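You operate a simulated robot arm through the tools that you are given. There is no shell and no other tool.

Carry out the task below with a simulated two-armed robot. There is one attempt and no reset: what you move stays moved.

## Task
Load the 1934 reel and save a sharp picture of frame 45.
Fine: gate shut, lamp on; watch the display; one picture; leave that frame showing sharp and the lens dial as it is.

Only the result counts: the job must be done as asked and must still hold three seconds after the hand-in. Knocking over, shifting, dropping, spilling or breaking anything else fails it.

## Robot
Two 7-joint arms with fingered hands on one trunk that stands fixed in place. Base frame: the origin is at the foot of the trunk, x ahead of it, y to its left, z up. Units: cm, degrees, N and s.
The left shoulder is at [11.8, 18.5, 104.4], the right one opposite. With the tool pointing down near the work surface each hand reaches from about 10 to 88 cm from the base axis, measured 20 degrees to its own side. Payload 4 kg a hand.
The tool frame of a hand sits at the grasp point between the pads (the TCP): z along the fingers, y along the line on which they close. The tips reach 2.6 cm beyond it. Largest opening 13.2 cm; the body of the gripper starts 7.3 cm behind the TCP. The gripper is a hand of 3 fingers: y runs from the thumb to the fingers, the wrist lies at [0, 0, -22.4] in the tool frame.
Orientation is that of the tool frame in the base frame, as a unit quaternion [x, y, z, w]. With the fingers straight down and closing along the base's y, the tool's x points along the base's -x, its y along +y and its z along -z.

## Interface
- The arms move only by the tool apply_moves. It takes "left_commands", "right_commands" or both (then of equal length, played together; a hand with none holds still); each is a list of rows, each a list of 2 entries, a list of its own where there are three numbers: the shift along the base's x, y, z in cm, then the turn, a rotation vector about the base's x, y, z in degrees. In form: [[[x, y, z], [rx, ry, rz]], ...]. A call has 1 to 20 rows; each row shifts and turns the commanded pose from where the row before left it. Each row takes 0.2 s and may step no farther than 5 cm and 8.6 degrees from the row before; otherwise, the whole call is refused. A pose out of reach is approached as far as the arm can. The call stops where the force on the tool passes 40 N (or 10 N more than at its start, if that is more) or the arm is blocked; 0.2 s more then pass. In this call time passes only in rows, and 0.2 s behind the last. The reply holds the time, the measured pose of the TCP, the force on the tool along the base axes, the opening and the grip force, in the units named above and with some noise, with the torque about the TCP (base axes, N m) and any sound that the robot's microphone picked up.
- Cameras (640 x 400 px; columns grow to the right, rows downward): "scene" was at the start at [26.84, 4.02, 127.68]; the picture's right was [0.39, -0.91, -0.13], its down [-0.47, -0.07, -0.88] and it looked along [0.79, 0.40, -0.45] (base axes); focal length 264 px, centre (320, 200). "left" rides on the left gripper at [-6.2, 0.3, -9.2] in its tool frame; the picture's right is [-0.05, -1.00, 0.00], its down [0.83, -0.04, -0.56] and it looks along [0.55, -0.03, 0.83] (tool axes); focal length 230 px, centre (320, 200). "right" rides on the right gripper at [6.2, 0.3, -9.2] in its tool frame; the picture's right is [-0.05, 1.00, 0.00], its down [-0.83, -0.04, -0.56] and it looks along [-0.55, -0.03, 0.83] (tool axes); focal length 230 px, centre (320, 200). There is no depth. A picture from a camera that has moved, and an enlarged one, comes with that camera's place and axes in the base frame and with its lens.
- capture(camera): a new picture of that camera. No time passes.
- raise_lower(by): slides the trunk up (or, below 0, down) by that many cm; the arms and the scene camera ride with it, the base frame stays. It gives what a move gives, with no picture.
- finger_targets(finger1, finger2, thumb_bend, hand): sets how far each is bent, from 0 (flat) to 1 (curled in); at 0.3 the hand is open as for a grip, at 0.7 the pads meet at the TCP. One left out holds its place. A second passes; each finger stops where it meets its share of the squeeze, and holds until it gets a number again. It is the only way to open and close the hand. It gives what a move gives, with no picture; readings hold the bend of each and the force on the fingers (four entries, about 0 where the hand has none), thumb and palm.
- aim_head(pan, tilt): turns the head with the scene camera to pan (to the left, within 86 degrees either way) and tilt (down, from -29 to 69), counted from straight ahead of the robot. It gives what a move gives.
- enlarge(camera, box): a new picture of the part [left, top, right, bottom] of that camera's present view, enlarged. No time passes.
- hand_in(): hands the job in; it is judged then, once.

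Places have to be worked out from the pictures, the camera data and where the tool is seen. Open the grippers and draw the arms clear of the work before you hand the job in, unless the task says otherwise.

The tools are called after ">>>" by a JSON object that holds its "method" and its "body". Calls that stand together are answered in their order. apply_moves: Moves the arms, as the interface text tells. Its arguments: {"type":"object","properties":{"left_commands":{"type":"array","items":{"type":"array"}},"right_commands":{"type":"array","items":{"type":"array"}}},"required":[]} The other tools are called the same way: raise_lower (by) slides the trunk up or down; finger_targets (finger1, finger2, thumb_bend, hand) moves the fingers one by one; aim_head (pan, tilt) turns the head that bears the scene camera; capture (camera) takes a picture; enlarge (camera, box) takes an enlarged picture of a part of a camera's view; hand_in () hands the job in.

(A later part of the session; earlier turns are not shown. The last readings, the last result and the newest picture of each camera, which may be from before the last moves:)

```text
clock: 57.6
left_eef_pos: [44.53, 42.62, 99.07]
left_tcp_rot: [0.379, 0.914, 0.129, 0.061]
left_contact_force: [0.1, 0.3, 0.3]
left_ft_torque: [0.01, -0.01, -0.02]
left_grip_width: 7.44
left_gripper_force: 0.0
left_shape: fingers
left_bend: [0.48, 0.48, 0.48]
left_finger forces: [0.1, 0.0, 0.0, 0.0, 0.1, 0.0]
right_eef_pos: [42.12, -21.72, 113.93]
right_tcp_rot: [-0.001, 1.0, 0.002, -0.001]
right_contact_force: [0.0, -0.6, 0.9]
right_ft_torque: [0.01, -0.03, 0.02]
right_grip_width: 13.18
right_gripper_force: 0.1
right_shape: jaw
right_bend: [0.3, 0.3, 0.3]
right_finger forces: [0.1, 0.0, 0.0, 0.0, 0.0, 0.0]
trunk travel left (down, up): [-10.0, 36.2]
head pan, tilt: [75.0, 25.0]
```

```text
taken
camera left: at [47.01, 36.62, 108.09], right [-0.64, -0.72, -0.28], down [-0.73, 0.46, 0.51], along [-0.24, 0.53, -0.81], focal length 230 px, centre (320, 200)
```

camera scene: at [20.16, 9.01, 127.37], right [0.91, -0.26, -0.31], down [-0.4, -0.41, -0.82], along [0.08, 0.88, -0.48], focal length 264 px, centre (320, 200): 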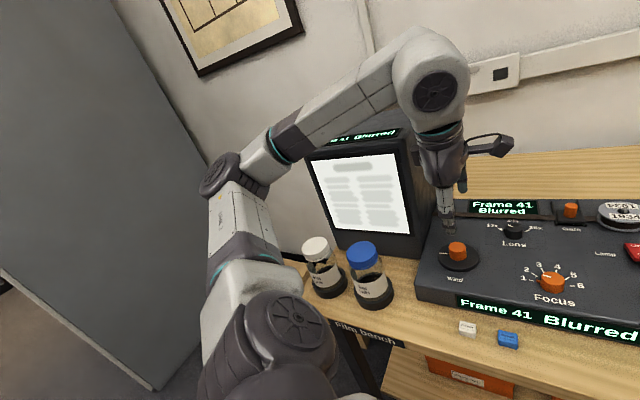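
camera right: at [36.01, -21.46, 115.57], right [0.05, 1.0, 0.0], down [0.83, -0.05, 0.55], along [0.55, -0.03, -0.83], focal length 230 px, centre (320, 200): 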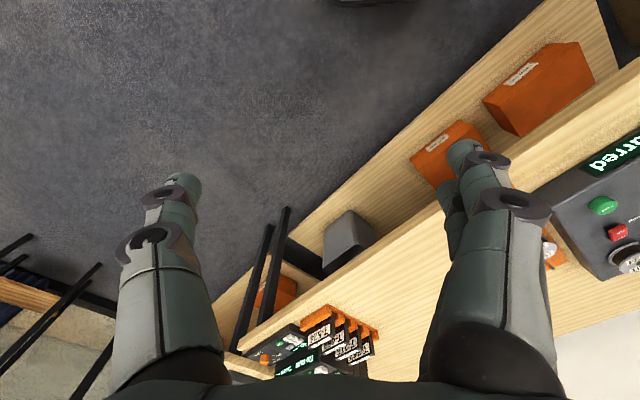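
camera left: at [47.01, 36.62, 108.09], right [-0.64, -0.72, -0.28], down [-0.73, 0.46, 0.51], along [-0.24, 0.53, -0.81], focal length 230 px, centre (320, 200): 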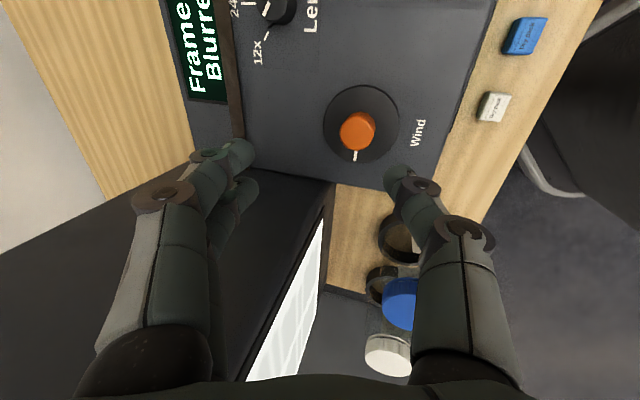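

There's no obstruction this time, and the wrist stays about 8 cm in front of the monitor. I'll move toward the knob at (44.6, 42.2), accounting for the tilt, and check again at z≈93.

>>> {"method": "apply_moves", "body": {"left_commands": [[[-0.2, -0.4, -2], [0, 0, 0]], [[-0.1, -0.3, -2], [0, 0, 0]], [[0, 0, -2], [0, 0, 0]]]}}

>>> {"method": "finger_targets", "body": {"hand": "left", "finger1": 0.54, "finger2": 0.54, "thumb_bend": 0.54}}

>>> {"method": "capture", "body": {"camera": "scene"}}

>>> {"method": "capture", "body": {"camera": "left"}}

```text
clock: 58.4
left_eef_pos: [44.0, 42.04, 92.85]
left_tcp_rot: [0.379, 0.915, 0.127, 0.06]
left_contact_force: [-0.1, 0.7, -0.7]
left_ft_torque: [0.0, 0.03, 0.02]
left_grip_width: 7.45
left_gripper_force: 0.1
left_shape: fingers
left_bend: [0.48, 0.48, 0.48]
left_finger forces: [0.1, 0.0, 0.0, 0.1, 0.0, 0.0]
right_eef_pos: [42.14, -21.63, 113.78]
right_tcp_rot: [0.0, 1.0, 0.001, -0.002]
right_contact_force: [-0.1, 0.0, 0.5]
right_ft_torque: [-0.01, -0.02, 0.0]
right_grip_width: 13.21
right_gripper_force: 0.1
right_shape: jaw
right_bend: [0.3, 0.3, 0.3]
right_finger forces: [0.0, 0.0, 0.0, 0.1, 0.0, 0.0]
trunk travel left (down, up): [-10.0, 36.2]
head pan, tilt: [75.0, 25.0]
```

```text
clock: 59.4
left_eef_pos: [44.22, 41.92, 92.89]
left_tcp_rot: [0.379, 0.914, 0.128, 0.061]
left_contact_force: [0.4, -0.3, 0.3]
left_ft_torque: [0.01, 0.0, 0.03]
left_grip_width: 5.49
left_gripper_force: 0.1
left_shape: fingers
left_bend: [0.54, 0.54, 0.54]
left_finger forces: [0.1, 0.0, 0.0, 0.0, 0.0, 0.1]
right_eef_pos: [42.25, -21.49, 113.95]
right_tcp_rot: [-0.001, 1.0, 0.001, -0.002]
right_contact_force: [0.3, 0.5, -0.1]
right_ft_torque: [-0.04, -0.03, -0.02]
right_grip_width: 13.18
right_gripper_force: 0.0
right_shape: jaw
right_bend: [0.3, 0.3, 0.3]
right_finger forces: [0.1, 0.0, 0.0, 0.0, 0.0, 0.0]
trunk travel left (down, up): [-10.0, 36.2]
head pan, tilt: [75.0, 25.0]
```

```text
taken
camera scene: at [20.27, 9.09, 127.32], right [0.91, -0.26, -0.32], down [-0.4, -0.41, -0.82], along [0.08, 0.88, -0.48], focal length 264 px, centre (320, 200)
```

scene: 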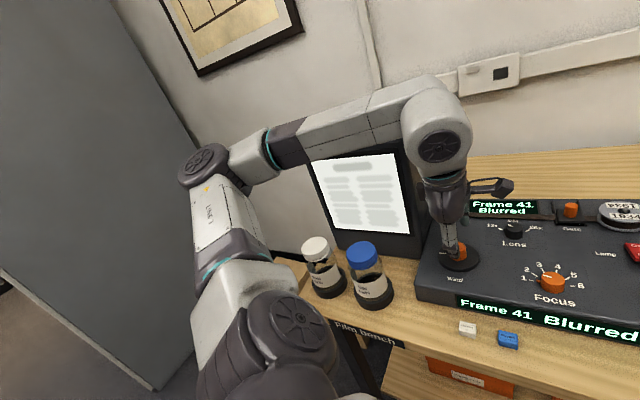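

```text
taken
camera left: at [46.65, 36.06, 101.91], right [-0.64, -0.72, -0.28], down [-0.73, 0.46, 0.51], along [-0.24, 0.53, -0.81], focal length 230 px, centre (320, 200)
```

left: 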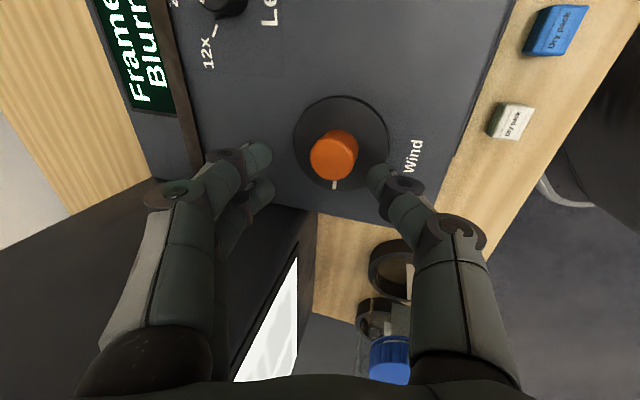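

The path is clear and the torso is steady. The knob is near the tool axis, so I'll shift slightly and lower around it.

>>> {"method": "apply_moves", "body": {"left_commands": [[[0.15, -0.3, -1], [0, 0, 0]], [[0, 0, -1], [0, 0, 0]], [[0, 0, -0.8], [0, 0, 0]]]}}

>>> {"method": "capture", "body": {"camera": "left"}}

>>> {"method": "enlarge", "body": {"camera": "scene", "box": [380, 160, 540, 290]}}

```text
clock: 60.2
left_eef_pos: [44.21, 41.74, 90.04]
left_tcp_rot: [0.379, 0.915, 0.127, 0.061]
left_contact_force: [0.6, 0.8, 0.6]
left_ft_torque: [0.01, 0.01, -0.01]
left_grip_width: 5.52
left_gripper_force: 0.1
left_shape: fingers
left_bend: [0.54, 0.54, 0.54]
left_finger forces: [0.0, 0.1, 0.0, 0.0, 0.1, 0.1]
right_eef_pos: [42.29, -21.68, 113.82]
right_tcp_rot: [0.0, 1.0, 0.002, -0.002]
right_contact_force: [0.5, -0.8, 0.0]
right_ft_torque: [0.0, 0.01, -0.03]
right_grip_width: 13.2
right_gripper_force: 0.1
right_shape: jaw
right_bend: [0.3, 0.3, 0.3]
right_finger forces: [0.0, 0.1, 0.1, 0.0, 0.0, 0.1]
trunk travel left (down, up): [-10.0, 36.2]
head pan, tilt: [75.0, 25.0]
```

```text
taken
camera left: at [46.77, 35.74, 99.15], right [-0.64, -0.72, -0.28], down [-0.73, 0.46, 0.51], along [-0.24, 0.53, -0.81], focal length 230 px, centre (320, 200)
```

left: 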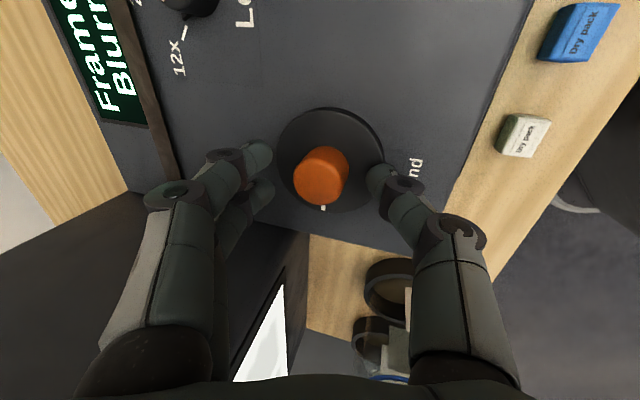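

```text
3.08 times, centred on (460, 225) of scene
camera zoom: at [20.29, 9.1, 127.32], right [0.91, -0.26, -0.32], down [-0.4, -0.41, -0.82], along [0.08, 0.88, -0.48], focal length 813 px, centre (-111, 123)
```

zoom: 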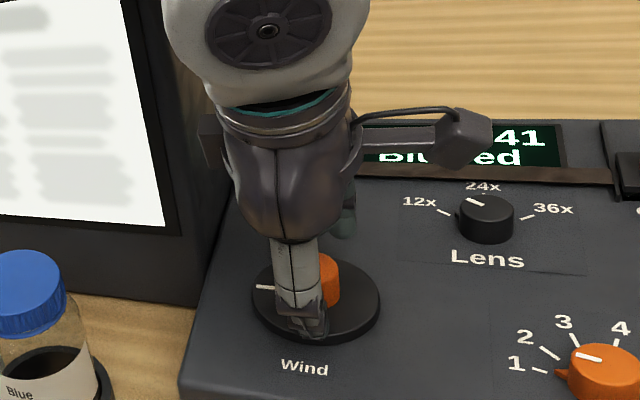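

The knob sits between thumb and fingers. I'll lower 0.4 cm more and close on it.

>>> {"method": "apply_moves", "body": {"left_commands": [[[0, 0, -0.4], [0, 0, 0]]]}}

>>> {"method": "finger_targets", "body": {"hand": "left", "finger1": 0.62, "finger2": 0.62, "thumb_bend": 0.62}}

>>> {"method": "capture", "body": {"camera": "left"}}

```text
clock: 60.6
left_eef_pos: [44.19, 41.45, 89.88]
left_tcp_rot: [0.379, 0.914, 0.128, 0.062]
left_contact_force: [-2.8, -3.0, 12.8]
left_ft_torque: [-0.35, 0.35, 0.01]
left_grip_width: 5.38
left_gripper_force: 6.7
left_shape: fingers
left_bend: [0.54, 0.54, 0.55]
left_finger forces: [0.1, 0.1, 0.0, 0.0, 13.3, 0.0]
right_eef_pos: [42.06, -21.71, 114.01]
right_tcp_rot: [0.0, 1.0, 0.001, -0.001]
right_contact_force: [-0.1, 0.2, 0.8]
right_ft_torque: [0.0, 0.03, 0.01]
right_grip_width: 13.18
right_gripper_force: 0.0
right_shape: jaw
right_bend: [0.3, 0.3, 0.3]
right_finger forces: [0.0, 0.0, 0.1, 0.0, 0.1, 0.0]
trunk travel left (down, up): [-10.0, 36.2]
head pan, tilt: [75.0, 25.0]
```

```text
clock: 61.6
left_eef_pos: [44.14, 41.59, 89.86]
left_tcp_rot: [0.379, 0.914, 0.128, 0.06]
left_contact_force: [-8.0, -6.7, 8.2]
left_ft_torque: [-0.46, 0.46, 0.02]
left_grip_width: 3.89
left_gripper_force: 7.9
left_shape: fingers
left_bend: [0.62, 0.6, 0.6]
left_finger forces: [0.1, 0.8, 0.0, 0.1, 15.8, 0.0]
right_eef_pos: [41.95, -21.65, 113.94]
right_tcp_rot: [0.0, 1.0, 0.001, -0.001]
right_contact_force: [-0.2, -0.3, 0.3]
right_ft_torque: [-0.01, 0.0, 0.0]
right_grip_width: 13.19
right_gripper_force: 0.0
right_shape: jaw
right_bend: [0.3, 0.3, 0.3]
right_finger forces: [0.0, 0.0, 0.0, 0.0, 0.0, 0.0]
trunk travel left (down, up): [-10.0, 36.2]
head pan, tilt: [75.0, 25.0]
```

```text
taken
camera left: at [46.71, 35.62, 98.86], right [-0.64, -0.72, -0.28], down [-0.73, 0.46, 0.51], along [-0.24, 0.53, -0.81], focal length 230 px, centre (320, 200)
```

left: 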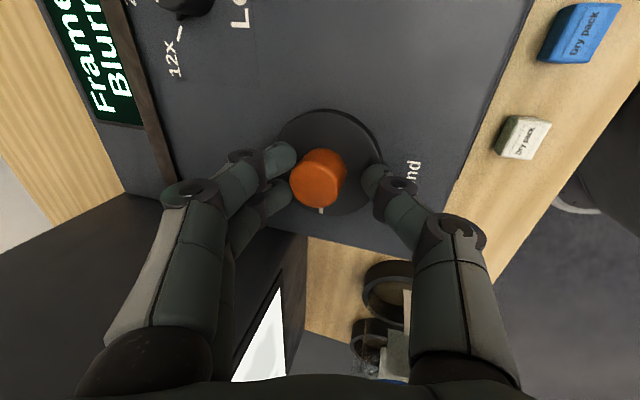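

The thumb tip touched the wind disc. I'll raise 0.6 cm so the thumb can slide in over the disc to the knob.

>>> {"method": "apply_moves", "body": {"left_commands": [[[0, 0, 0.3], [0, 0, 0]], [[0, 0, 0.3], [0, 0, 0]]]}}

>>> {"method": "capture", "body": {"camera": "left"}}

>>> {"method": "enlarge", "body": {"camera": "scene", "box": [380, 160, 540, 290]}}

```text
clock: 62.2
left_eef_pos: [44.33, 41.66, 90.32]
left_tcp_rot: [0.379, 0.915, 0.127, 0.06]
left_contact_force: [-0.7, -0.5, -0.5]
left_ft_torque: [-0.02, 0.0, 0.0]
left_grip_width: 3.04
left_gripper_force: 0.9
left_shape: fingers
left_bend: [0.62, 0.62, 0.62]
left_finger forces: [0.0, 0.0, 0.0, 0.0, 0.5, 0.0]
right_eef_pos: [42.24, -21.67, 113.93]
right_tcp_rot: [-0.001, 1.0, 0.002, -0.002]
right_contact_force: [0.1, 0.7, 0.2]
right_ft_torque: [0.01, -0.02, -0.03]
right_grip_width: 13.18
right_gripper_force: 0.0
right_shape: jaw
right_bend: [0.3, 0.3, 0.3]
right_finger forces: [0.1, 0.0, 0.0, 0.0, 0.1, 0.1]
trunk travel left (down, up): [-10.0, 36.2]
head pan, tilt: [75.0, 25.0]
```

```text
taken
camera left: at [46.94, 35.77, 99.37], right [-0.64, -0.72, -0.28], down [-0.73, 0.45, 0.51], along [-0.24, 0.53, -0.81], focal length 230 px, centre (320, 200)
```

left: 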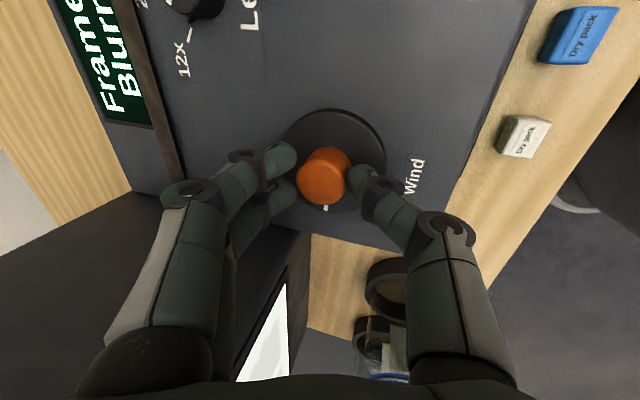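

```text
3.08 times, centred on (460, 225) of scene
camera zoom: at [20.29, 9.1, 127.32], right [0.91, -0.26, -0.32], down [-0.4, -0.41, -0.82], along [0.08, 0.88, -0.48], focal length 813 px, centre (-111, 123)
```

zoom: 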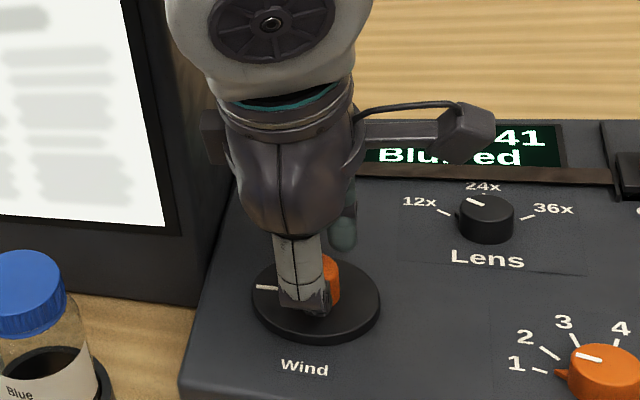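

The thumb now rests lightly on the knob. I'll bring the fingers in to complete the grip.

>>> {"method": "finger_targets", "body": {"hand": "left", "finger1": 0.67, "finger2": 0.67, "thumb_bend": 0.64}}

>>> {"method": "capture", "body": {"camera": "left"}}

>>> {"method": "capture", "body": {"camera": "scene"}}

```text
clock: 63.2
left_eef_pos: [44.21, 41.55, 90.37]
left_tcp_rot: [0.378, 0.915, 0.127, 0.061]
left_contact_force: [-1.6, -0.8, 0.1]
left_ft_torque: [0.03, 0.02, 0.03]
left_grip_width: 2.11
left_gripper_force: 0.8
left_shape: fingers
left_bend: [0.67, 0.66, 0.63]
left_finger forces: [0.0, 1.6, 0.0, 0.0, 1.3, 0.1]
right_eef_pos: [42.17, -21.67, 114.02]
right_tcp_rot: [0.0, 1.0, 0.002, -0.002]
right_contact_force: [0.2, -0.6, 0.8]
right_ft_torque: [0.01, -0.03, -0.04]
right_grip_width: 13.18
right_gripper_force: 0.1
right_shape: jaw
right_bend: [0.3, 0.3, 0.3]
right_finger forces: [0.1, 0.1, 0.0, 0.0, 0.0, 0.0]
trunk travel left (down, up): [-10.0, 36.2]
head pan, tilt: [75.0, 25.0]
```

```text
taken
camera left: at [46.87, 35.7, 99.39], right [-0.64, -0.72, -0.28], down [-0.73, 0.46, 0.51], along [-0.24, 0.53, -0.81], focal length 230 px, centre (320, 200)
```

left: 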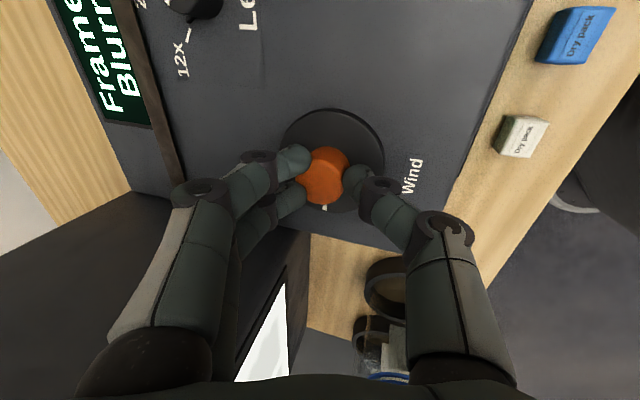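

```text
taken
camera scene: at [20.26, 9.08, 127.33], right [0.91, -0.26, -0.32], down [-0.4, -0.41, -0.82], along [0.08, 0.88, -0.48], focal length 264 px, centre (320, 200)
```

scene: 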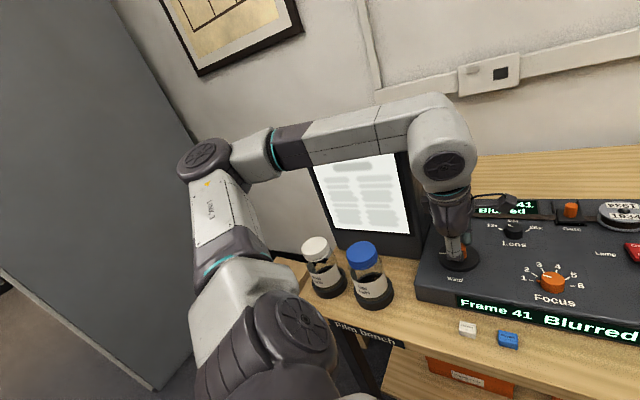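

One finger and the thumb are in light contact. I'll squeeze a bit more for a secure grip.

>>> {"method": "finger_targets", "body": {"hand": "left", "finger1": 0.73, "finger2": 0.71, "thumb_bend": 0.7}}

>>> {"method": "enlarge", "body": {"camera": "left", "box": [230, 100, 430, 240]}}

```text
clock: 64.2
left_eef_pos: [44.41, 41.66, 90.31]
left_tcp_rot: [0.379, 0.914, 0.128, 0.061]
left_contact_force: [1.4, -1.8, -1.7]
left_ft_torque: [-0.01, -0.02, -0.04]
left_grip_width: 1.7
left_gripper_force: 9.4
left_shape: fingers
left_bend: [0.71, 0.67, 0.66]
left_finger forces: [4.8, 5.6, 0.0, 0.0, 8.1, 0.0]
right_eef_pos: [42.12, -21.55, 114.02]
right_tcp_rot: [0.0, 1.0, 0.001, -0.002]
right_contact_force: [-0.2, -0.5, 0.0]
right_ft_torque: [0.02, -0.01, -0.01]
right_grip_width: 13.2
right_gripper_force: 0.2
right_shape: jaw
right_bend: [0.3, 0.3, 0.3]
right_finger forces: [0.0, 0.0, 0.1, 0.0, 0.1, 0.0]
trunk travel left (down, up): [-10.0, 36.2]
head pan, tilt: [75.0, 25.0]
```

```text
2.86 times, centred on (330, 170) of left
camera zoom: at [46.9, 35.7, 99.36], right [-0.64, -0.72, -0.28], down [-0.73, 0.46, 0.51], along [-0.24, 0.53, -0.81], focal length 657 px, centre (291, 286)
```

zoom: 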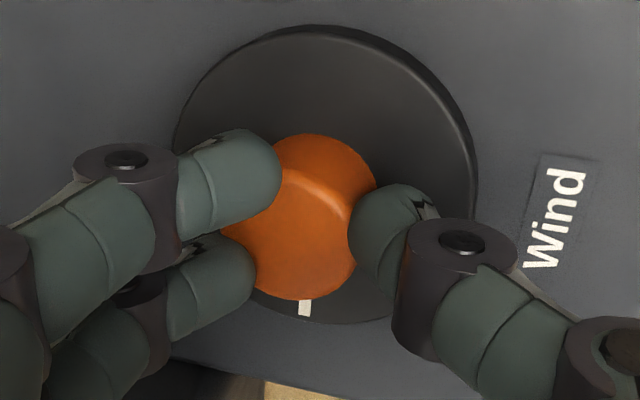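

All three contacts are loaded evenly (4.8/5.6/8.1 N). I'll try a small clockwise turn of 8° about the knob axis and read the frame number.

>>> {"method": "apply_moves", "body": {"left_commands": [[[-0.04, 0.05, 0], [0, 0, -4]], [[-0.04, 0.05, 0], [0, 0, -4]]]}}

>>> {"method": "enlarge", "body": {"camera": "scene", "box": [380, 160, 640, 350]}}

>>> {"method": "enlarge", "body": {"camera": "left", "box": [230, 100, 430, 240]}}

```text
clock: 64.8
left_eef_pos: [44.3, 41.64, 90.33]
left_tcp_rot: [0.443, 0.885, 0.123, 0.069]
left_contact_force: [0.3, -3.8, -0.8]
left_ft_torque: [-0.07, -0.02, -0.04]
left_grip_width: 1.72
left_gripper_force: 9.8
left_shape: fingers
left_bend: [0.71, 0.68, 0.66]
left_finger forces: [4.9, 5.5, 0.1, 0.0, 9.2, 0.0]
right_eef_pos: [42.21, -21.73, 113.87]
right_tcp_rot: [0.0, 1.0, 0.002, -0.002]
right_contact_force: [-0.7, 1.1, -0.5]
right_ft_torque: [0.03, -0.01, 0.0]
right_grip_width: 13.21
right_gripper_force: 0.1
right_shape: jaw
right_bend: [0.3, 0.3, 0.3]
right_finger forces: [0.0, 0.0, 0.0, 0.0, 0.0, 0.1]
trunk travel left (down, up): [-10.0, 36.2]
head pan, tilt: [75.0, 25.0]
```

```text
2.11 times, centred on (510, 255) of scene
camera zoom: at [20.29, 9.04, 127.32], right [0.91, -0.26, -0.32], down [-0.4, -0.41, -0.82], along [0.08, 0.88, -0.48], focal length 556 px, centre (-80, 84)
```

zoom: 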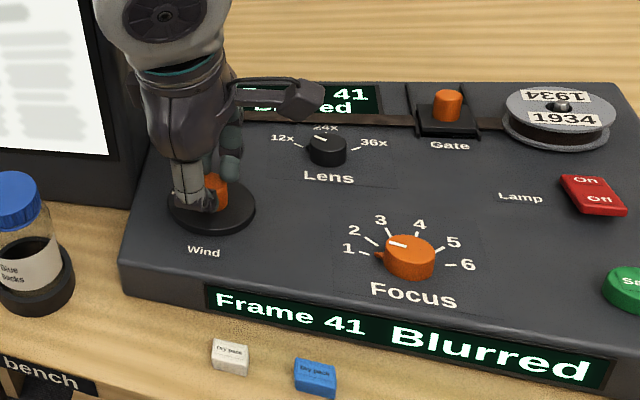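

```text
2.86 times, centred on (330, 170) of left
camera zoom: at [45.95, 35.45, 99.36], right [-0.73, -0.62, -0.28], down [-0.66, 0.55, 0.51], along [-0.16, 0.56, -0.81], focal length 657 px, centre (291, 286)
```

zoom: 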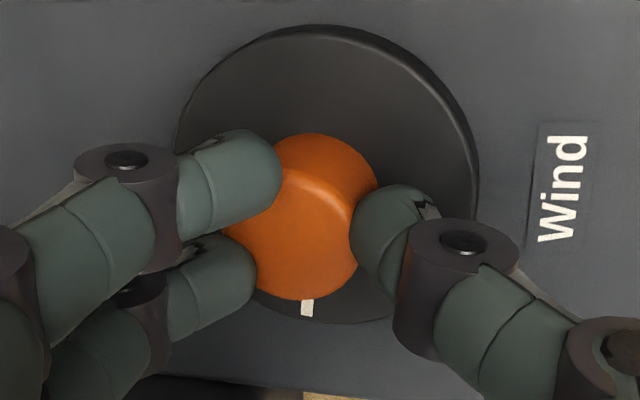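

The knob turns with the hand (the mark stays fixed in the hand's view) and it still reads 41. I'll continue turning the same way.

>>> {"method": "apply_moves", "body": {"left_commands": [[[-0.05, 0.06, 0], [0, 0, -5]], [[-0.05, 0.06, 0], [0, 0, -5]], [[-0.05, 0.06, 0], [0, 0, -5]]]}}

>>> {"method": "enlarge", "body": {"camera": "scene", "box": [380, 160, 640, 350]}}

>>> {"method": "enlarge", "body": {"camera": "left", "box": [230, 100, 430, 240]}}

```text
clock: 65.6
left_eef_pos: [44.06, 41.78, 90.3]
left_tcp_rot: [0.555, 0.82, 0.112, 0.085]
left_contact_force: [-0.2, -7.1, -1.2]
left_ft_torque: [-0.17, 0.04, -0.04]
left_grip_width: 1.76
left_gripper_force: 10.3
left_shape: fingers
left_bend: [0.71, 0.68, 0.66]
left_finger forces: [5.4, 4.8, 0.0, 0.0, 10.6, 0.1]
right_eef_pos: [42.22, -21.66, 114.01]
right_tcp_rot: [0.0, 1.0, 0.002, -0.002]
right_contact_force: [-0.1, 0.7, 0.4]
right_ft_torque: [-0.03, 0.02, -0.02]
right_grip_width: 13.19
right_gripper_force: 0.1
right_shape: jaw
right_bend: [0.3, 0.3, 0.3]
right_finger forces: [0.0, 0.0, 0.0, 0.1, 0.0, 0.0]
trunk travel left (down, up): [-10.0, 36.2]
head pan, tilt: [75.0, 25.0]
```

```text
2.11 times, centred on (510, 255) of scene
camera zoom: at [20.28, 9.01, 127.33], right [0.91, -0.26, -0.32], down [-0.4, -0.41, -0.82], along [0.08, 0.88, -0.48], focal length 556 px, centre (-80, 84)
```

zoom: 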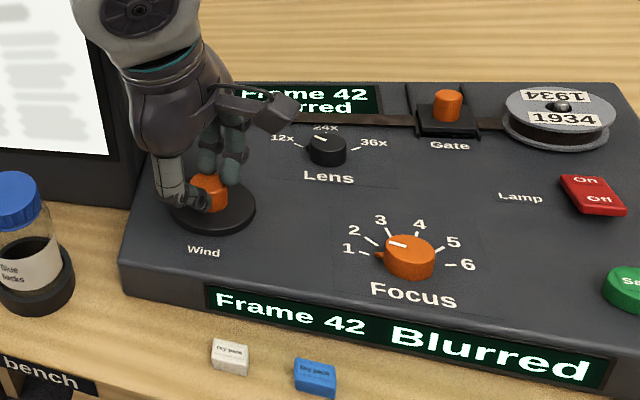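

```text
2.86 times, centred on (330, 170) of left
camera zoom: at [44.14, 35.33, 99.36], right [-0.87, -0.41, -0.28], down [-0.49, 0.71, 0.51], along [-0.01, 0.58, -0.81], focal length 657 px, centre (291, 286)
```

zoom: 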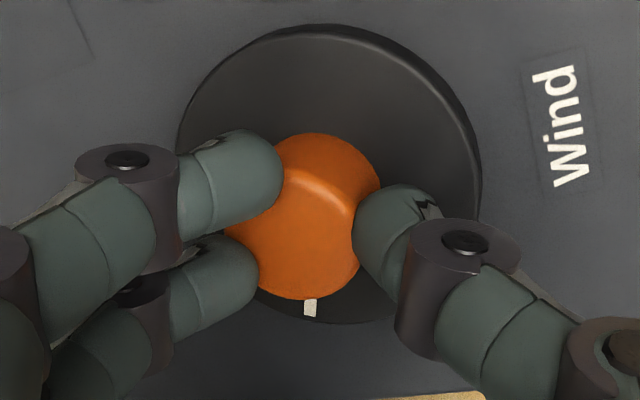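

Frame 42 after 23° clockwise, so clockwise advances at roughly 15–20° per frame. There is some side load, so I'll recentre slightly while turning further.

>>> {"method": "apply_moves", "body": {"left_commands": [[[-0.03, -0.1, 0], [0, 0, -5]], [[-0.05, 0.0, 0], [0, 0, -5]], [[-0.05, 0.02, 0], [0, 0, -5]]]}}

>>> {"method": "enlarge", "body": {"camera": "scene", "box": [380, 160, 640, 350]}}

>>> {"method": "enlarge", "body": {"camera": "left", "box": [230, 100, 430, 240]}}

```text
clock: 66.4
left_eef_pos: [43.95, 41.88, 90.26]
left_tcp_rot: [0.656, 0.741, 0.101, 0.098]
left_contact_force: [-0.2, 3.3, -2.1]
left_ft_torque: [0.06, 0.01, -0.01]
left_grip_width: 1.7
left_gripper_force: 8.5
left_shape: fingers
left_bend: [0.71, 0.68, 0.66]
left_finger forces: [3.5, 5.7, 0.1, 0.0, 7.4, 0.1]
right_eef_pos: [42.06, -21.58, 113.94]
right_tcp_rot: [0.0, 1.0, 0.002, -0.001]
right_contact_force: [0.7, 0.8, 0.4]
right_ft_torque: [0.01, 0.01, -0.02]
right_grip_width: 13.19
right_gripper_force: 0.0
right_shape: jaw
right_bend: [0.3, 0.3, 0.3]
right_finger forces: [0.0, 0.0, 0.0, 0.0, 0.1, 0.1]
trunk travel left (down, up): [-10.0, 36.2]
head pan, tilt: [75.0, 25.0]
```

```text
2.11 times, centred on (510, 255) of scene
camera zoom: at [20.25, 9.12, 127.33], right [0.91, -0.26, -0.32], down [-0.4, -0.41, -0.82], along [0.08, 0.88, -0.48], focal length 556 px, centre (-80, 84)
```

zoom: 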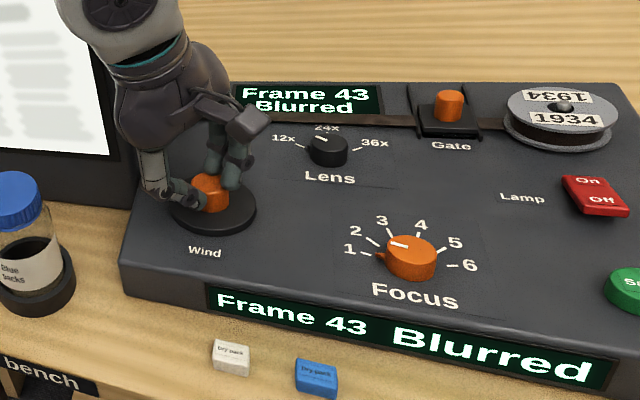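

```text
2.86 times, centred on (330, 170) of left
camera zoom: at [42.28, 35.57, 99.35], right [-0.95, -0.17, -0.28], down [-0.3, 0.81, 0.51], along [0.14, 0.56, -0.81], focal length 657 px, centre (291, 286)
```

zoom: 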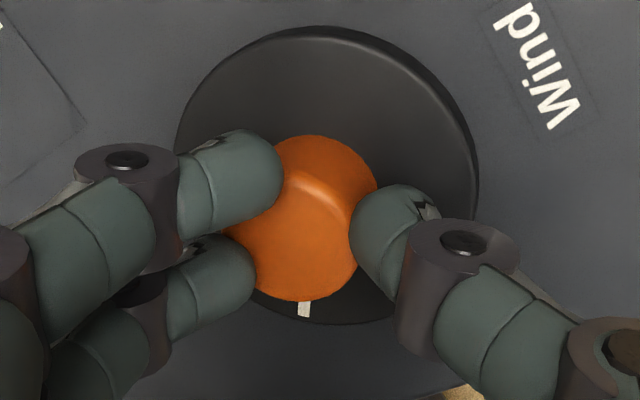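

Frame 43 after 38° in total. To keep the wrist away from the monitor I'll release, rotate the hand back, and regrip for the last two frames.

>>> {"method": "finger_targets", "body": {"hand": "left", "finger1": 0.58, "finger2": 0.58, "thumb_bend": 0.58}}

>>> {"method": "apply_moves", "body": {"left_commands": [[[0.07, -0.08, 0.05], [0, 0, 7.5]], [[0.08, -0.08, 0.05], [0, 0, 7.5]], [[0.08, -0.08, 0], [0, 0, 7.5]], [[0.08, -0.08, 0], [0, 0, 7.5]], [[0.08, -0.08, 0], [0, 0, 7.5]], [[0.08, -0.08, 0], [0, 0, 7.5]], [[0.06, -0.07, 0], [0, 0, 7.5]]]}}

>>> {"method": "enlarge", "body": {"camera": "left", "box": [230, 100, 430, 240]}}

>>> {"method": "capture", "body": {"camera": "scene"}}

```text
clock: 67.4
left_eef_pos: [43.84, 41.68, 90.34]
left_tcp_rot: [0.656, 0.742, 0.101, 0.099]
left_contact_force: [0.7, -0.1, 0.2]
left_ft_torque: [0.0, 0.0, 0.03]
left_grip_width: 4.39
left_gripper_force: 0.0
left_shape: fingers
left_bend: [0.57, 0.57, 0.57]
left_finger forces: [0.1, 0.0, 0.1, 0.0, 0.0, 0.1]
right_eef_pos: [42.22, -21.62, 113.92]
right_tcp_rot: [0.0, 1.0, 0.002, -0.003]
right_contact_force: [-0.4, 0.3, 0.0]
right_ft_torque: [0.01, -0.03, 0.0]
right_grip_width: 13.22
right_gripper_force: 0.0
right_shape: jaw
right_bend: [0.3, 0.3, 0.3]
right_finger forces: [0.0, 0.0, 0.0, 0.0, 0.1, 0.0]
trunk travel left (down, up): [-10.0, 36.2]
head pan, tilt: [75.0, 25.0]
```

```text
clock: 69.0
left_eef_pos: [44.51, 41.29, 90.4]
left_tcp_rot: [0.259, 0.956, 0.133, 0.044]
left_contact_force: [-0.1, -0.5, 0.5]
left_ft_torque: [-0.01, 0.02, 0.01]
left_grip_width: 4.37
left_gripper_force: 0.0
left_shape: fingers
left_bend: [0.57, 0.57, 0.57]
left_finger forces: [0.0, 0.0, 0.0, 0.1, 0.1, 0.0]
right_eef_pos: [42.26, -21.63, 114.0]
right_tcp_rot: [0.0, 1.0, 0.002, -0.003]
right_contact_force: [-0.3, -0.3, 0.8]
right_ft_torque: [0.01, -0.01, 0.01]
right_grip_width: 13.2
right_gripper_force: 0.1
right_shape: jaw
right_bend: [0.3, 0.3, 0.3]
right_finger forces: [0.0, 0.0, 0.1, 0.0, 0.1, 0.0]
trunk travel left (down, up): [-10.0, 36.2]
head pan, tilt: [75.0, 25.0]
```

```text
2.86 times, centred on (330, 170) of left
camera zoom: at [48.43, 36.22, 99.4], right [-0.44, -0.85, -0.28], down [-0.82, 0.26, 0.51], along [-0.36, 0.45, -0.81], focal length 657 px, centre (291, 286)
```

zoom: 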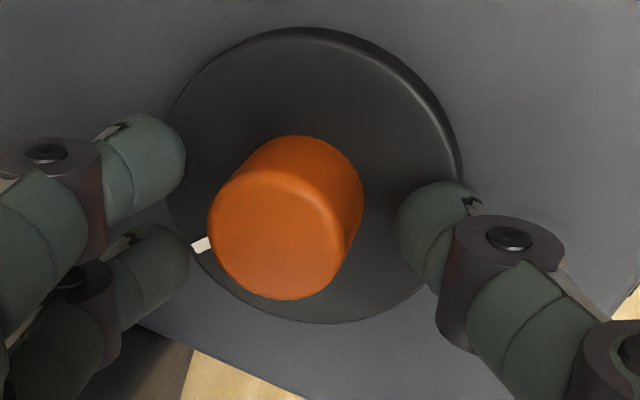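

```text
taken
camera scene: at [20.31, 9.09, 127.31], right [0.91, -0.26, -0.32], down [-0.4, -0.41, -0.82], along [0.08, 0.88, -0.48], focal length 264 px, centre (320, 200)
```

scene: 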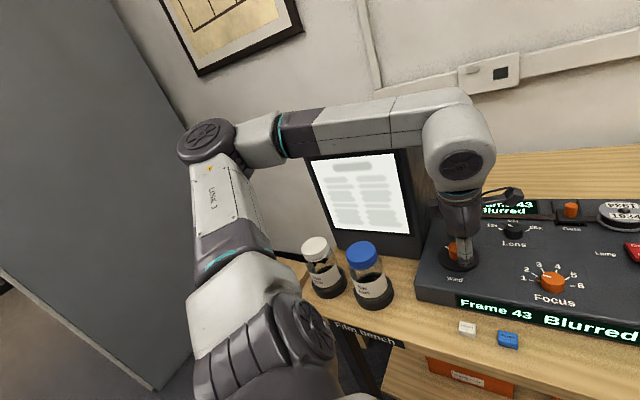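

The hand is back and the display still says 43. I'll regrip with the same finger targets.

>>> {"method": "finger_targets", "body": {"hand": "left", "finger1": 0.73, "finger2": 0.71, "thumb_bend": 0.7}}

>>> {"method": "enlarge", "body": {"camera": "left", "box": [230, 100, 430, 240]}}

>>> {"method": "enlarge", "body": {"camera": "scene", "box": [380, 160, 640, 350]}}

```text
clock: 70.0
left_eef_pos: [44.48, 41.26, 90.33]
left_tcp_rot: [0.26, 0.955, 0.134, 0.043]
left_contact_force: [2.7, 2.0, -0.7]
left_ft_torque: [0.07, -0.11, -0.05]
left_grip_width: 1.48
left_gripper_force: 9.6
left_shape: fingers
left_bend: [0.7, 0.65, 0.67]
left_finger forces: [6.2, 6.1, 0.1, 0.1, 6.1, 0.0]
right_eef_pos: [42.15, -21.83, 113.96]
right_tcp_rot: [0.0, 1.0, 0.001, -0.002]
right_contact_force: [-0.1, -0.2, -0.1]
right_ft_torque: [0.06, -0.01, -0.03]
right_grip_width: 13.19
right_gripper_force: 0.1
right_shape: jaw
right_bend: [0.3, 0.3, 0.3]
right_finger forces: [0.0, 0.0, 0.0, 0.0, 0.0, 0.0]
trunk travel left (down, up): [-10.0, 36.2]
head pan, tilt: [75.0, 25.0]
```

```text
2.86 times, centred on (330, 170) of left
camera zoom: at [48.45, 36.24, 99.41], right [-0.44, -0.85, -0.28], down [-0.82, 0.26, 0.51], along [-0.36, 0.45, -0.81], focal length 657 px, centre (291, 286)
```

zoom: 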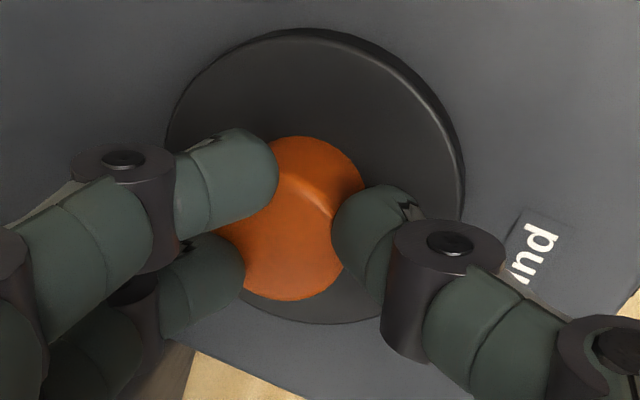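

```text
2.11 times, centred on (510, 255) of scene
camera zoom: at [20.32, 9.13, 127.31], right [0.91, -0.26, -0.32], down [-0.4, -0.41, -0.82], along [0.08, 0.88, -0.48], focal length 556 px, centre (-80, 84)
```

zoom: 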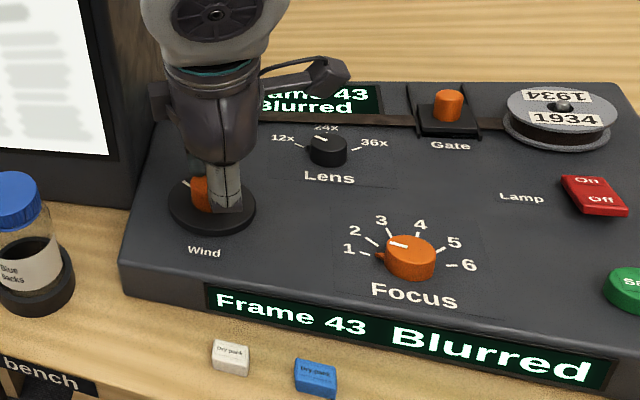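

I'm gripped evenly at frame 43. I'll turn another 20° clockwise.

>>> {"method": "apply_moves", "body": {"left_commands": [[[-0.065, 0.04, 0], [0, 0, -5]], [[-0.06, 0.045, 0], [0, 0, -5]], [[-0.06, 0.05, 0], [0, 0, -5]], [[-0.055, 0.055, 0], [0, 0, -5]]]}}

>>> {"method": "enlarge", "body": {"camera": "scene", "box": [380, 160, 640, 350]}}

>>> {"method": "enlarge", "body": {"camera": "left", "box": [230, 100, 430, 240]}}

```text
clock: 71.0
left_eef_pos: [44.3, 41.37, 90.37]
left_tcp_rot: [0.423, 0.895, 0.124, 0.066]
left_contact_force: [-2.5, -0.1, -0.8]
left_ft_torque: [-0.05, 0.05, -0.02]
left_grip_width: 0.85
left_gripper_force: 6.1
left_shape: fingers
left_bend: [0.73, 0.66, 0.67]
left_finger forces: [0.0, 5.4, 0.0, 0.0, 7.0, 0.1]
right_eef_pos: [42.13, -21.6, 114.04]
right_tcp_rot: [0.0, 1.0, 0.002, -0.001]
right_contact_force: [-0.5, -0.4, -0.9]
right_ft_torque: [0.01, 0.03, 0.01]
right_grip_width: 13.2
right_gripper_force: 0.0
right_shape: jaw
right_bend: [0.3, 0.3, 0.3]
right_finger forces: [0.1, 0.1, 0.1, 0.1, 0.0, 0.0]
trunk travel left (down, up): [-10.0, 36.2]
head pan, tilt: [75.0, 25.0]
```

```text
2.11 times, centred on (510, 255) of scene
camera zoom: at [20.23, 9.09, 127.33], right [0.91, -0.26, -0.32], down [-0.4, -0.41, -0.82], along [0.08, 0.88, -0.48], focal length 556 px, centre (-80, 84)
```

zoom: 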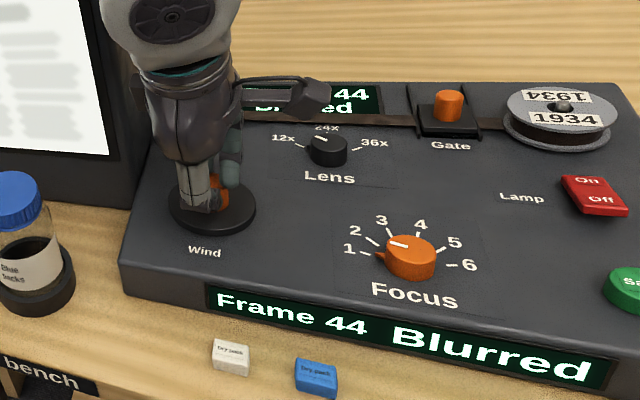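

```text
2.86 times, centred on (330, 170) of left
camera zoom: at [46.15, 35.28, 99.43], right [-0.71, -0.65, -0.28], down [-0.68, 0.52, 0.51], along [-0.19, 0.55, -0.81], focal length 657 px, centre (291, 286)
```

zoom: 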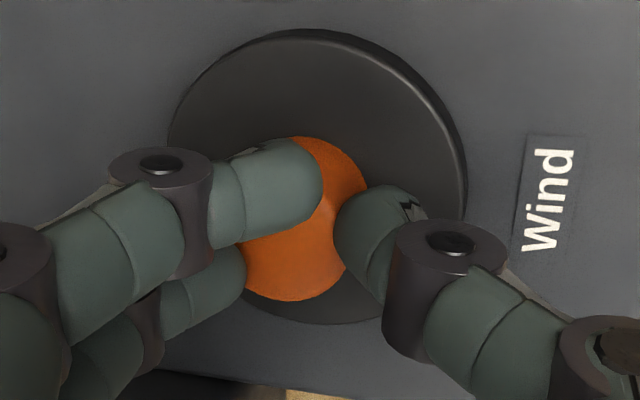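

Frame 44. Finger 1 slipped above the knob, but thumb and finger 2 still hold it. I'll continue in smaller steps to reach 45.

>>> {"method": "apply_moves", "body": {"left_commands": [[[-0.05, 0.055, 0], [0, 0, -4]], [[-0.04, 0.05, 0], [0, 0, -4]], [[-0.04, 0.05, 0], [0, 0, -4]]]}}

>>> {"method": "enlarge", "body": {"camera": "scene", "box": [380, 160, 640, 350]}}

>>> {"method": "enlarge", "body": {"camera": "left", "box": [230, 100, 430, 240]}}

```text
clock: 71.8
left_eef_pos: [44.17, 41.61, 90.33]
left_tcp_rot: [0.514, 0.846, 0.117, 0.08]
left_contact_force: [-4.4, -3.6, 0.0]
left_ft_torque: [-0.06, 0.13, 0.05]
left_grip_width: 0.91
left_gripper_force: 6.3
left_shape: fingers
left_bend: [0.73, 0.66, 0.67]
left_finger forces: [0.0, 4.2, 0.0, 0.0, 9.2, 0.0]
right_eef_pos: [42.2, -21.49, 113.85]
right_tcp_rot: [0.0, 1.0, 0.002, -0.001]
right_contact_force: [0.4, 0.0, 0.3]
right_ft_torque: [0.06, 0.01, 0.0]
right_grip_width: 13.21
right_gripper_force: 0.2
right_shape: jaw
right_bend: [0.3, 0.3, 0.3]
right_finger forces: [0.1, 0.0, 0.1, 0.0, 0.0, 0.0]
trunk travel left (down, up): [-10.0, 36.2]
head pan, tilt: [75.0, 25.0]
```

```text
2.11 times, centred on (510, 255) of scene
camera zoom: at [20.21, 9.08, 127.34], right [0.91, -0.26, -0.32], down [-0.4, -0.41, -0.82], along [0.08, 0.88, -0.48], focal length 556 px, centre (-80, 84)
```

zoom: 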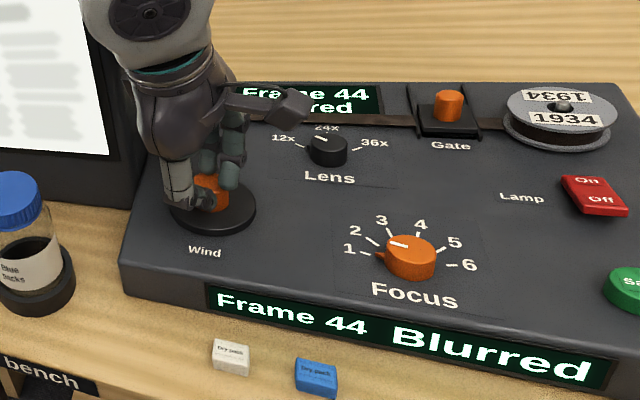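

```text
2.86 times, centred on (330, 170) of left
camera zoom: at [44.72, 35.11, 99.45], right [-0.83, -0.49, -0.28], down [-0.56, 0.65, 0.51], along [-0.07, 0.58, -0.81], focal length 657 px, centre (291, 286)
```

zoom: 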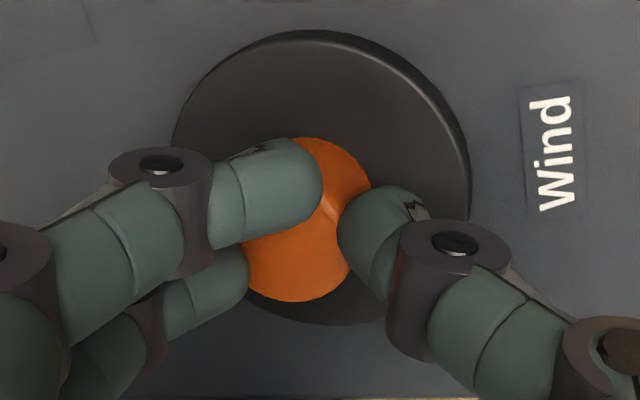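

Still 44. I'll continue a bit more.

>>> {"method": "apply_moves", "body": {"left_commands": [[[-0.03, 0.03, 0], [0, 0, -4]], [[-0.03, 0.03, 0], [0, 0, -4]]]}}

>>> {"method": "enlarge", "body": {"camera": "scene", "box": [380, 160, 640, 350]}}

>>> {"method": "enlarge", "body": {"camera": "scene", "box": [440, 220, 520, 290]}}

```text
clock: 72.4
left_eef_pos: [43.88, 41.65, 90.42]
left_tcp_rot: [0.572, 0.808, 0.111, 0.087]
left_contact_force: [-5.1, -2.7, 0.7]
left_ft_torque: [-0.04, 0.16, -0.03]
left_grip_width: 0.94
left_gripper_force: 6.9
left_shape: fingers
left_bend: [0.73, 0.66, 0.67]
left_finger forces: [0.0, 4.1, 0.0, 0.0, 10.0, 0.0]
right_eef_pos: [42.07, -21.58, 113.85]
right_tcp_rot: [0.001, 1.0, 0.002, -0.001]
right_contact_force: [-1.4, -0.1, 0.8]
right_ft_torque: [-0.01, -0.01, -0.02]
right_grip_width: 13.17
right_gripper_force: 0.1
right_shape: jaw
right_bend: [0.3, 0.3, 0.3]
right_finger forces: [0.0, 0.0, 0.1, 0.0, 0.1, 0.1]
trunk travel left (down, up): [-10.0, 36.2]
head pan, tilt: [75.0, 25.0]
```

```text
2.11 times, centred on (510, 255) of scene
camera zoom: at [20.18, 9.05, 127.35], right [0.91, -0.26, -0.31], down [-0.4, -0.41, -0.82], along [0.08, 0.88, -0.48], focal length 556 px, centre (-80, 84)
```

zoom: 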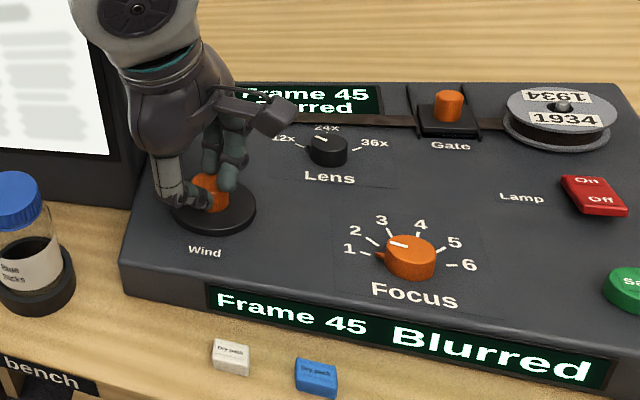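

```text
5.71 times, centred on (480, 255) of scene
camera zoom: at [20.18, 9.05, 127.35], right [0.91, -0.26, -0.31], down [-0.4, -0.41, -0.82], along [0.08, 0.88, -0.48], focal length 1509 px, centre (-594, -114)
```

zoom: 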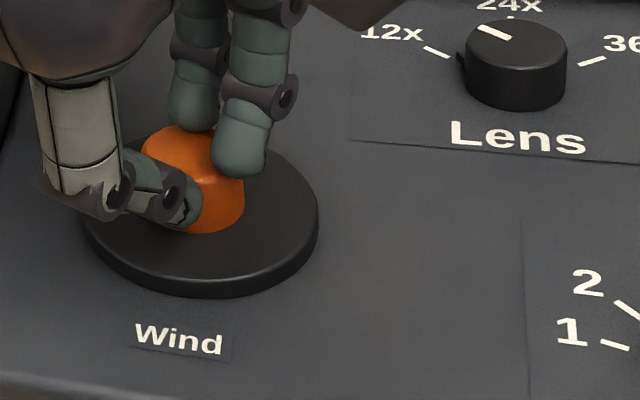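

Frame 45 is showing. I'll turn 5° further so it sits well inside frame 45 rather than at the edge.

>>> {"method": "apply_moves", "body": {"left_commands": [[[-0.02, 0.03, 0], [0, 0, -2.5]], [[-0.02, 0.03, 0], [0, 0, -2.5]]]}}

>>> {"method": "enlarge", "body": {"camera": "scene", "box": [380, 160, 640, 350]}}

```text
clock: 73.0
left_eef_pos: [43.98, 41.7, 90.38]
left_tcp_rot: [0.606, 0.783, 0.107, 0.091]
left_contact_force: [-6.5, -3.1, 2.8]
left_ft_torque: [-0.07, 0.13, 0.06]
left_grip_width: 0.98
left_gripper_force: 7.7
left_shape: fingers
left_bend: [0.73, 0.67, 0.67]
left_finger forces: [0.0, 4.3, 0.1, 0.1, 11.0, 0.1]
right_eef_pos: [42.16, -21.59, 114.04]
right_tcp_rot: [0.0, 1.0, 0.002, -0.002]
right_contact_force: [0.7, -0.7, -0.4]
right_ft_torque: [0.01, 0.06, -0.01]
right_grip_width: 13.18
right_gripper_force: 0.0
right_shape: jaw
right_bend: [0.3, 0.3, 0.3]
right_finger forces: [0.1, 0.0, 0.1, 0.0, 0.0, 0.1]
trunk travel left (down, up): [-10.0, 36.2]
head pan, tilt: [75.0, 25.0]
```

```text
2.11 times, centred on (510, 255) of scene
camera zoom: at [20.17, 9.04, 127.35], right [0.91, -0.26, -0.31], down [-0.4, -0.41, -0.82], along [0.08, 0.88, -0.48], focal length 556 px, centre (-80, 84)
```

zoom: 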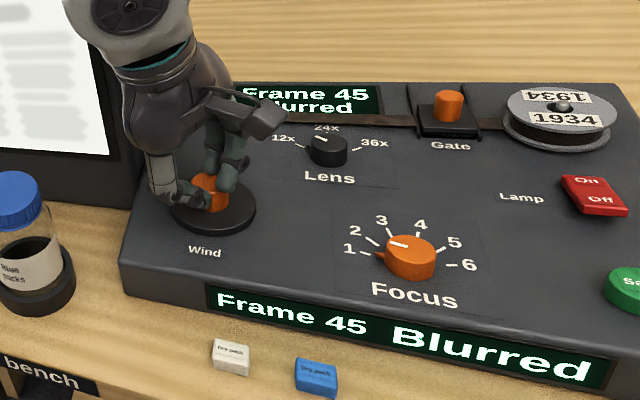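

It's steady at frame 45. I'll release the knob and retract along the tool axis.

>>> {"method": "finger_targets", "body": {"hand": "left", "finger1": 0.55, "finger2": 0.55, "thumb_bend": 0.57}}

>>> {"method": "apply_moves", "body": {"left_commands": [[[-0.28, -0.06, 1.0], [0, 0, 0]], [[-0.56, -0.12, 2.0], [0, 0, 0]], [[-0.2, -0.3, 3.0], [0, 0, 0]]]}}

>>> {"method": "enlarge", "body": {"camera": "scene", "box": [380, 160, 640, 350]}}

>>> {"method": "capture", "body": {"camera": "scene"}}

```text
clock: 74.0
left_eef_pos: [44.14, 41.64, 90.28]
left_tcp_rot: [0.606, 0.783, 0.107, 0.091]
left_contact_force: [-1.2, -0.8, 0.5]
left_ft_torque: [-0.02, 0.0, 0.01]
left_grip_width: 4.89
left_gripper_force: 0.1
left_shape: fingers
left_bend: [0.55, 0.55, 0.56]
left_finger forces: [0.0, 0.0, 0.0, 0.1, 0.0, 0.0]
right_eef_pos: [42.15, -21.64, 114.07]
right_tcp_rot: [0.0, 1.0, 0.001, -0.002]
right_contact_force: [-0.2, -1.2, 0.5]
right_ft_torque: [0.0, 0.01, -0.01]
right_grip_width: 13.19
right_gripper_force: 0.1
right_shape: jaw
right_bend: [0.3, 0.3, 0.3]
right_finger forces: [0.1, 0.1, 0.0, 0.0, 0.0, 0.1]
trunk travel left (down, up): [-10.0, 36.2]
head pan, tilt: [75.0, 25.0]
```

```text
clock: 74.8
left_eef_pos: [42.84, 41.29, 96.2]
left_tcp_rot: [0.606, 0.783, 0.107, 0.092]
left_contact_force: [-0.3, -0.2, -0.7]
left_ft_torque: [-0.01, -0.01, -0.01]
left_grip_width: 4.89
left_gripper_force: 0.1
left_shape: fingers
left_bend: [0.55, 0.55, 0.56]
left_finger forces: [0.1, 0.0, 0.1, 0.0, 0.0, 0.0]
right_eef_pos: [42.18, -21.73, 113.96]
right_tcp_rot: [0.0, 1.0, 0.001, -0.001]
right_contact_force: [0.4, -1.0, -0.8]
right_ft_torque: [0.0, -0.03, 0.01]
right_grip_width: 13.19
right_gripper_force: 0.1
right_shape: jaw
right_bend: [0.3, 0.3, 0.3]
right_finger forces: [0.1, 0.0, 0.1, 0.0, 0.0, 0.0]
trunk travel left (down, up): [-10.0, 36.2]
head pan, tilt: [75.0, 25.0]
```

```text
2.11 times, centred on (510, 255) of scene
camera zoom: at [20.24, 9.07, 127.34], right [0.91, -0.26, -0.32], down [-0.4, -0.41, -0.82], along [0.08, 0.88, -0.48], focal length 556 px, centre (-80, 84)
```

zoom: 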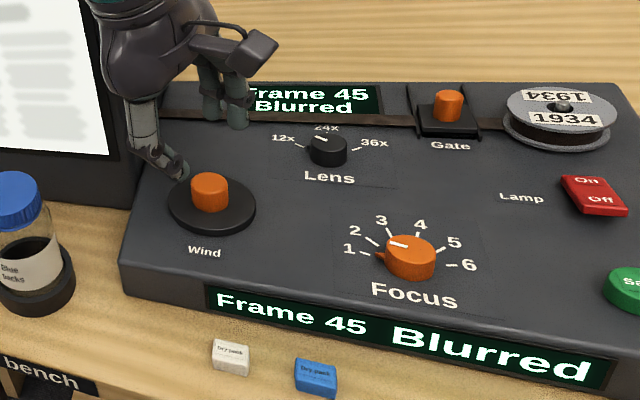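

```text
taken
camera scene: at [20.24, 9.07, 127.34], right [0.91, -0.26, -0.32], down [-0.4, -0.41, -0.82], along [0.08, 0.88, -0.48], focal length 264 px, centre (320, 200)
```

scene: 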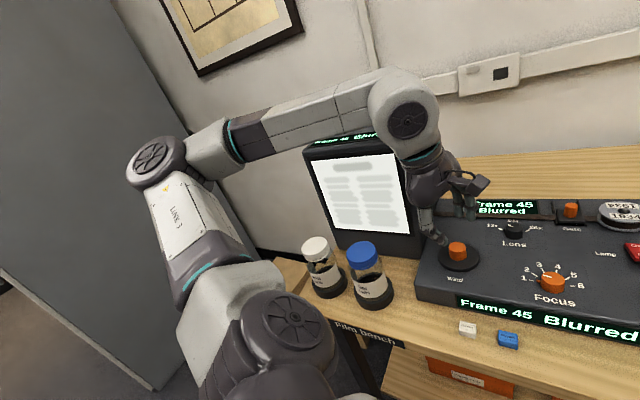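

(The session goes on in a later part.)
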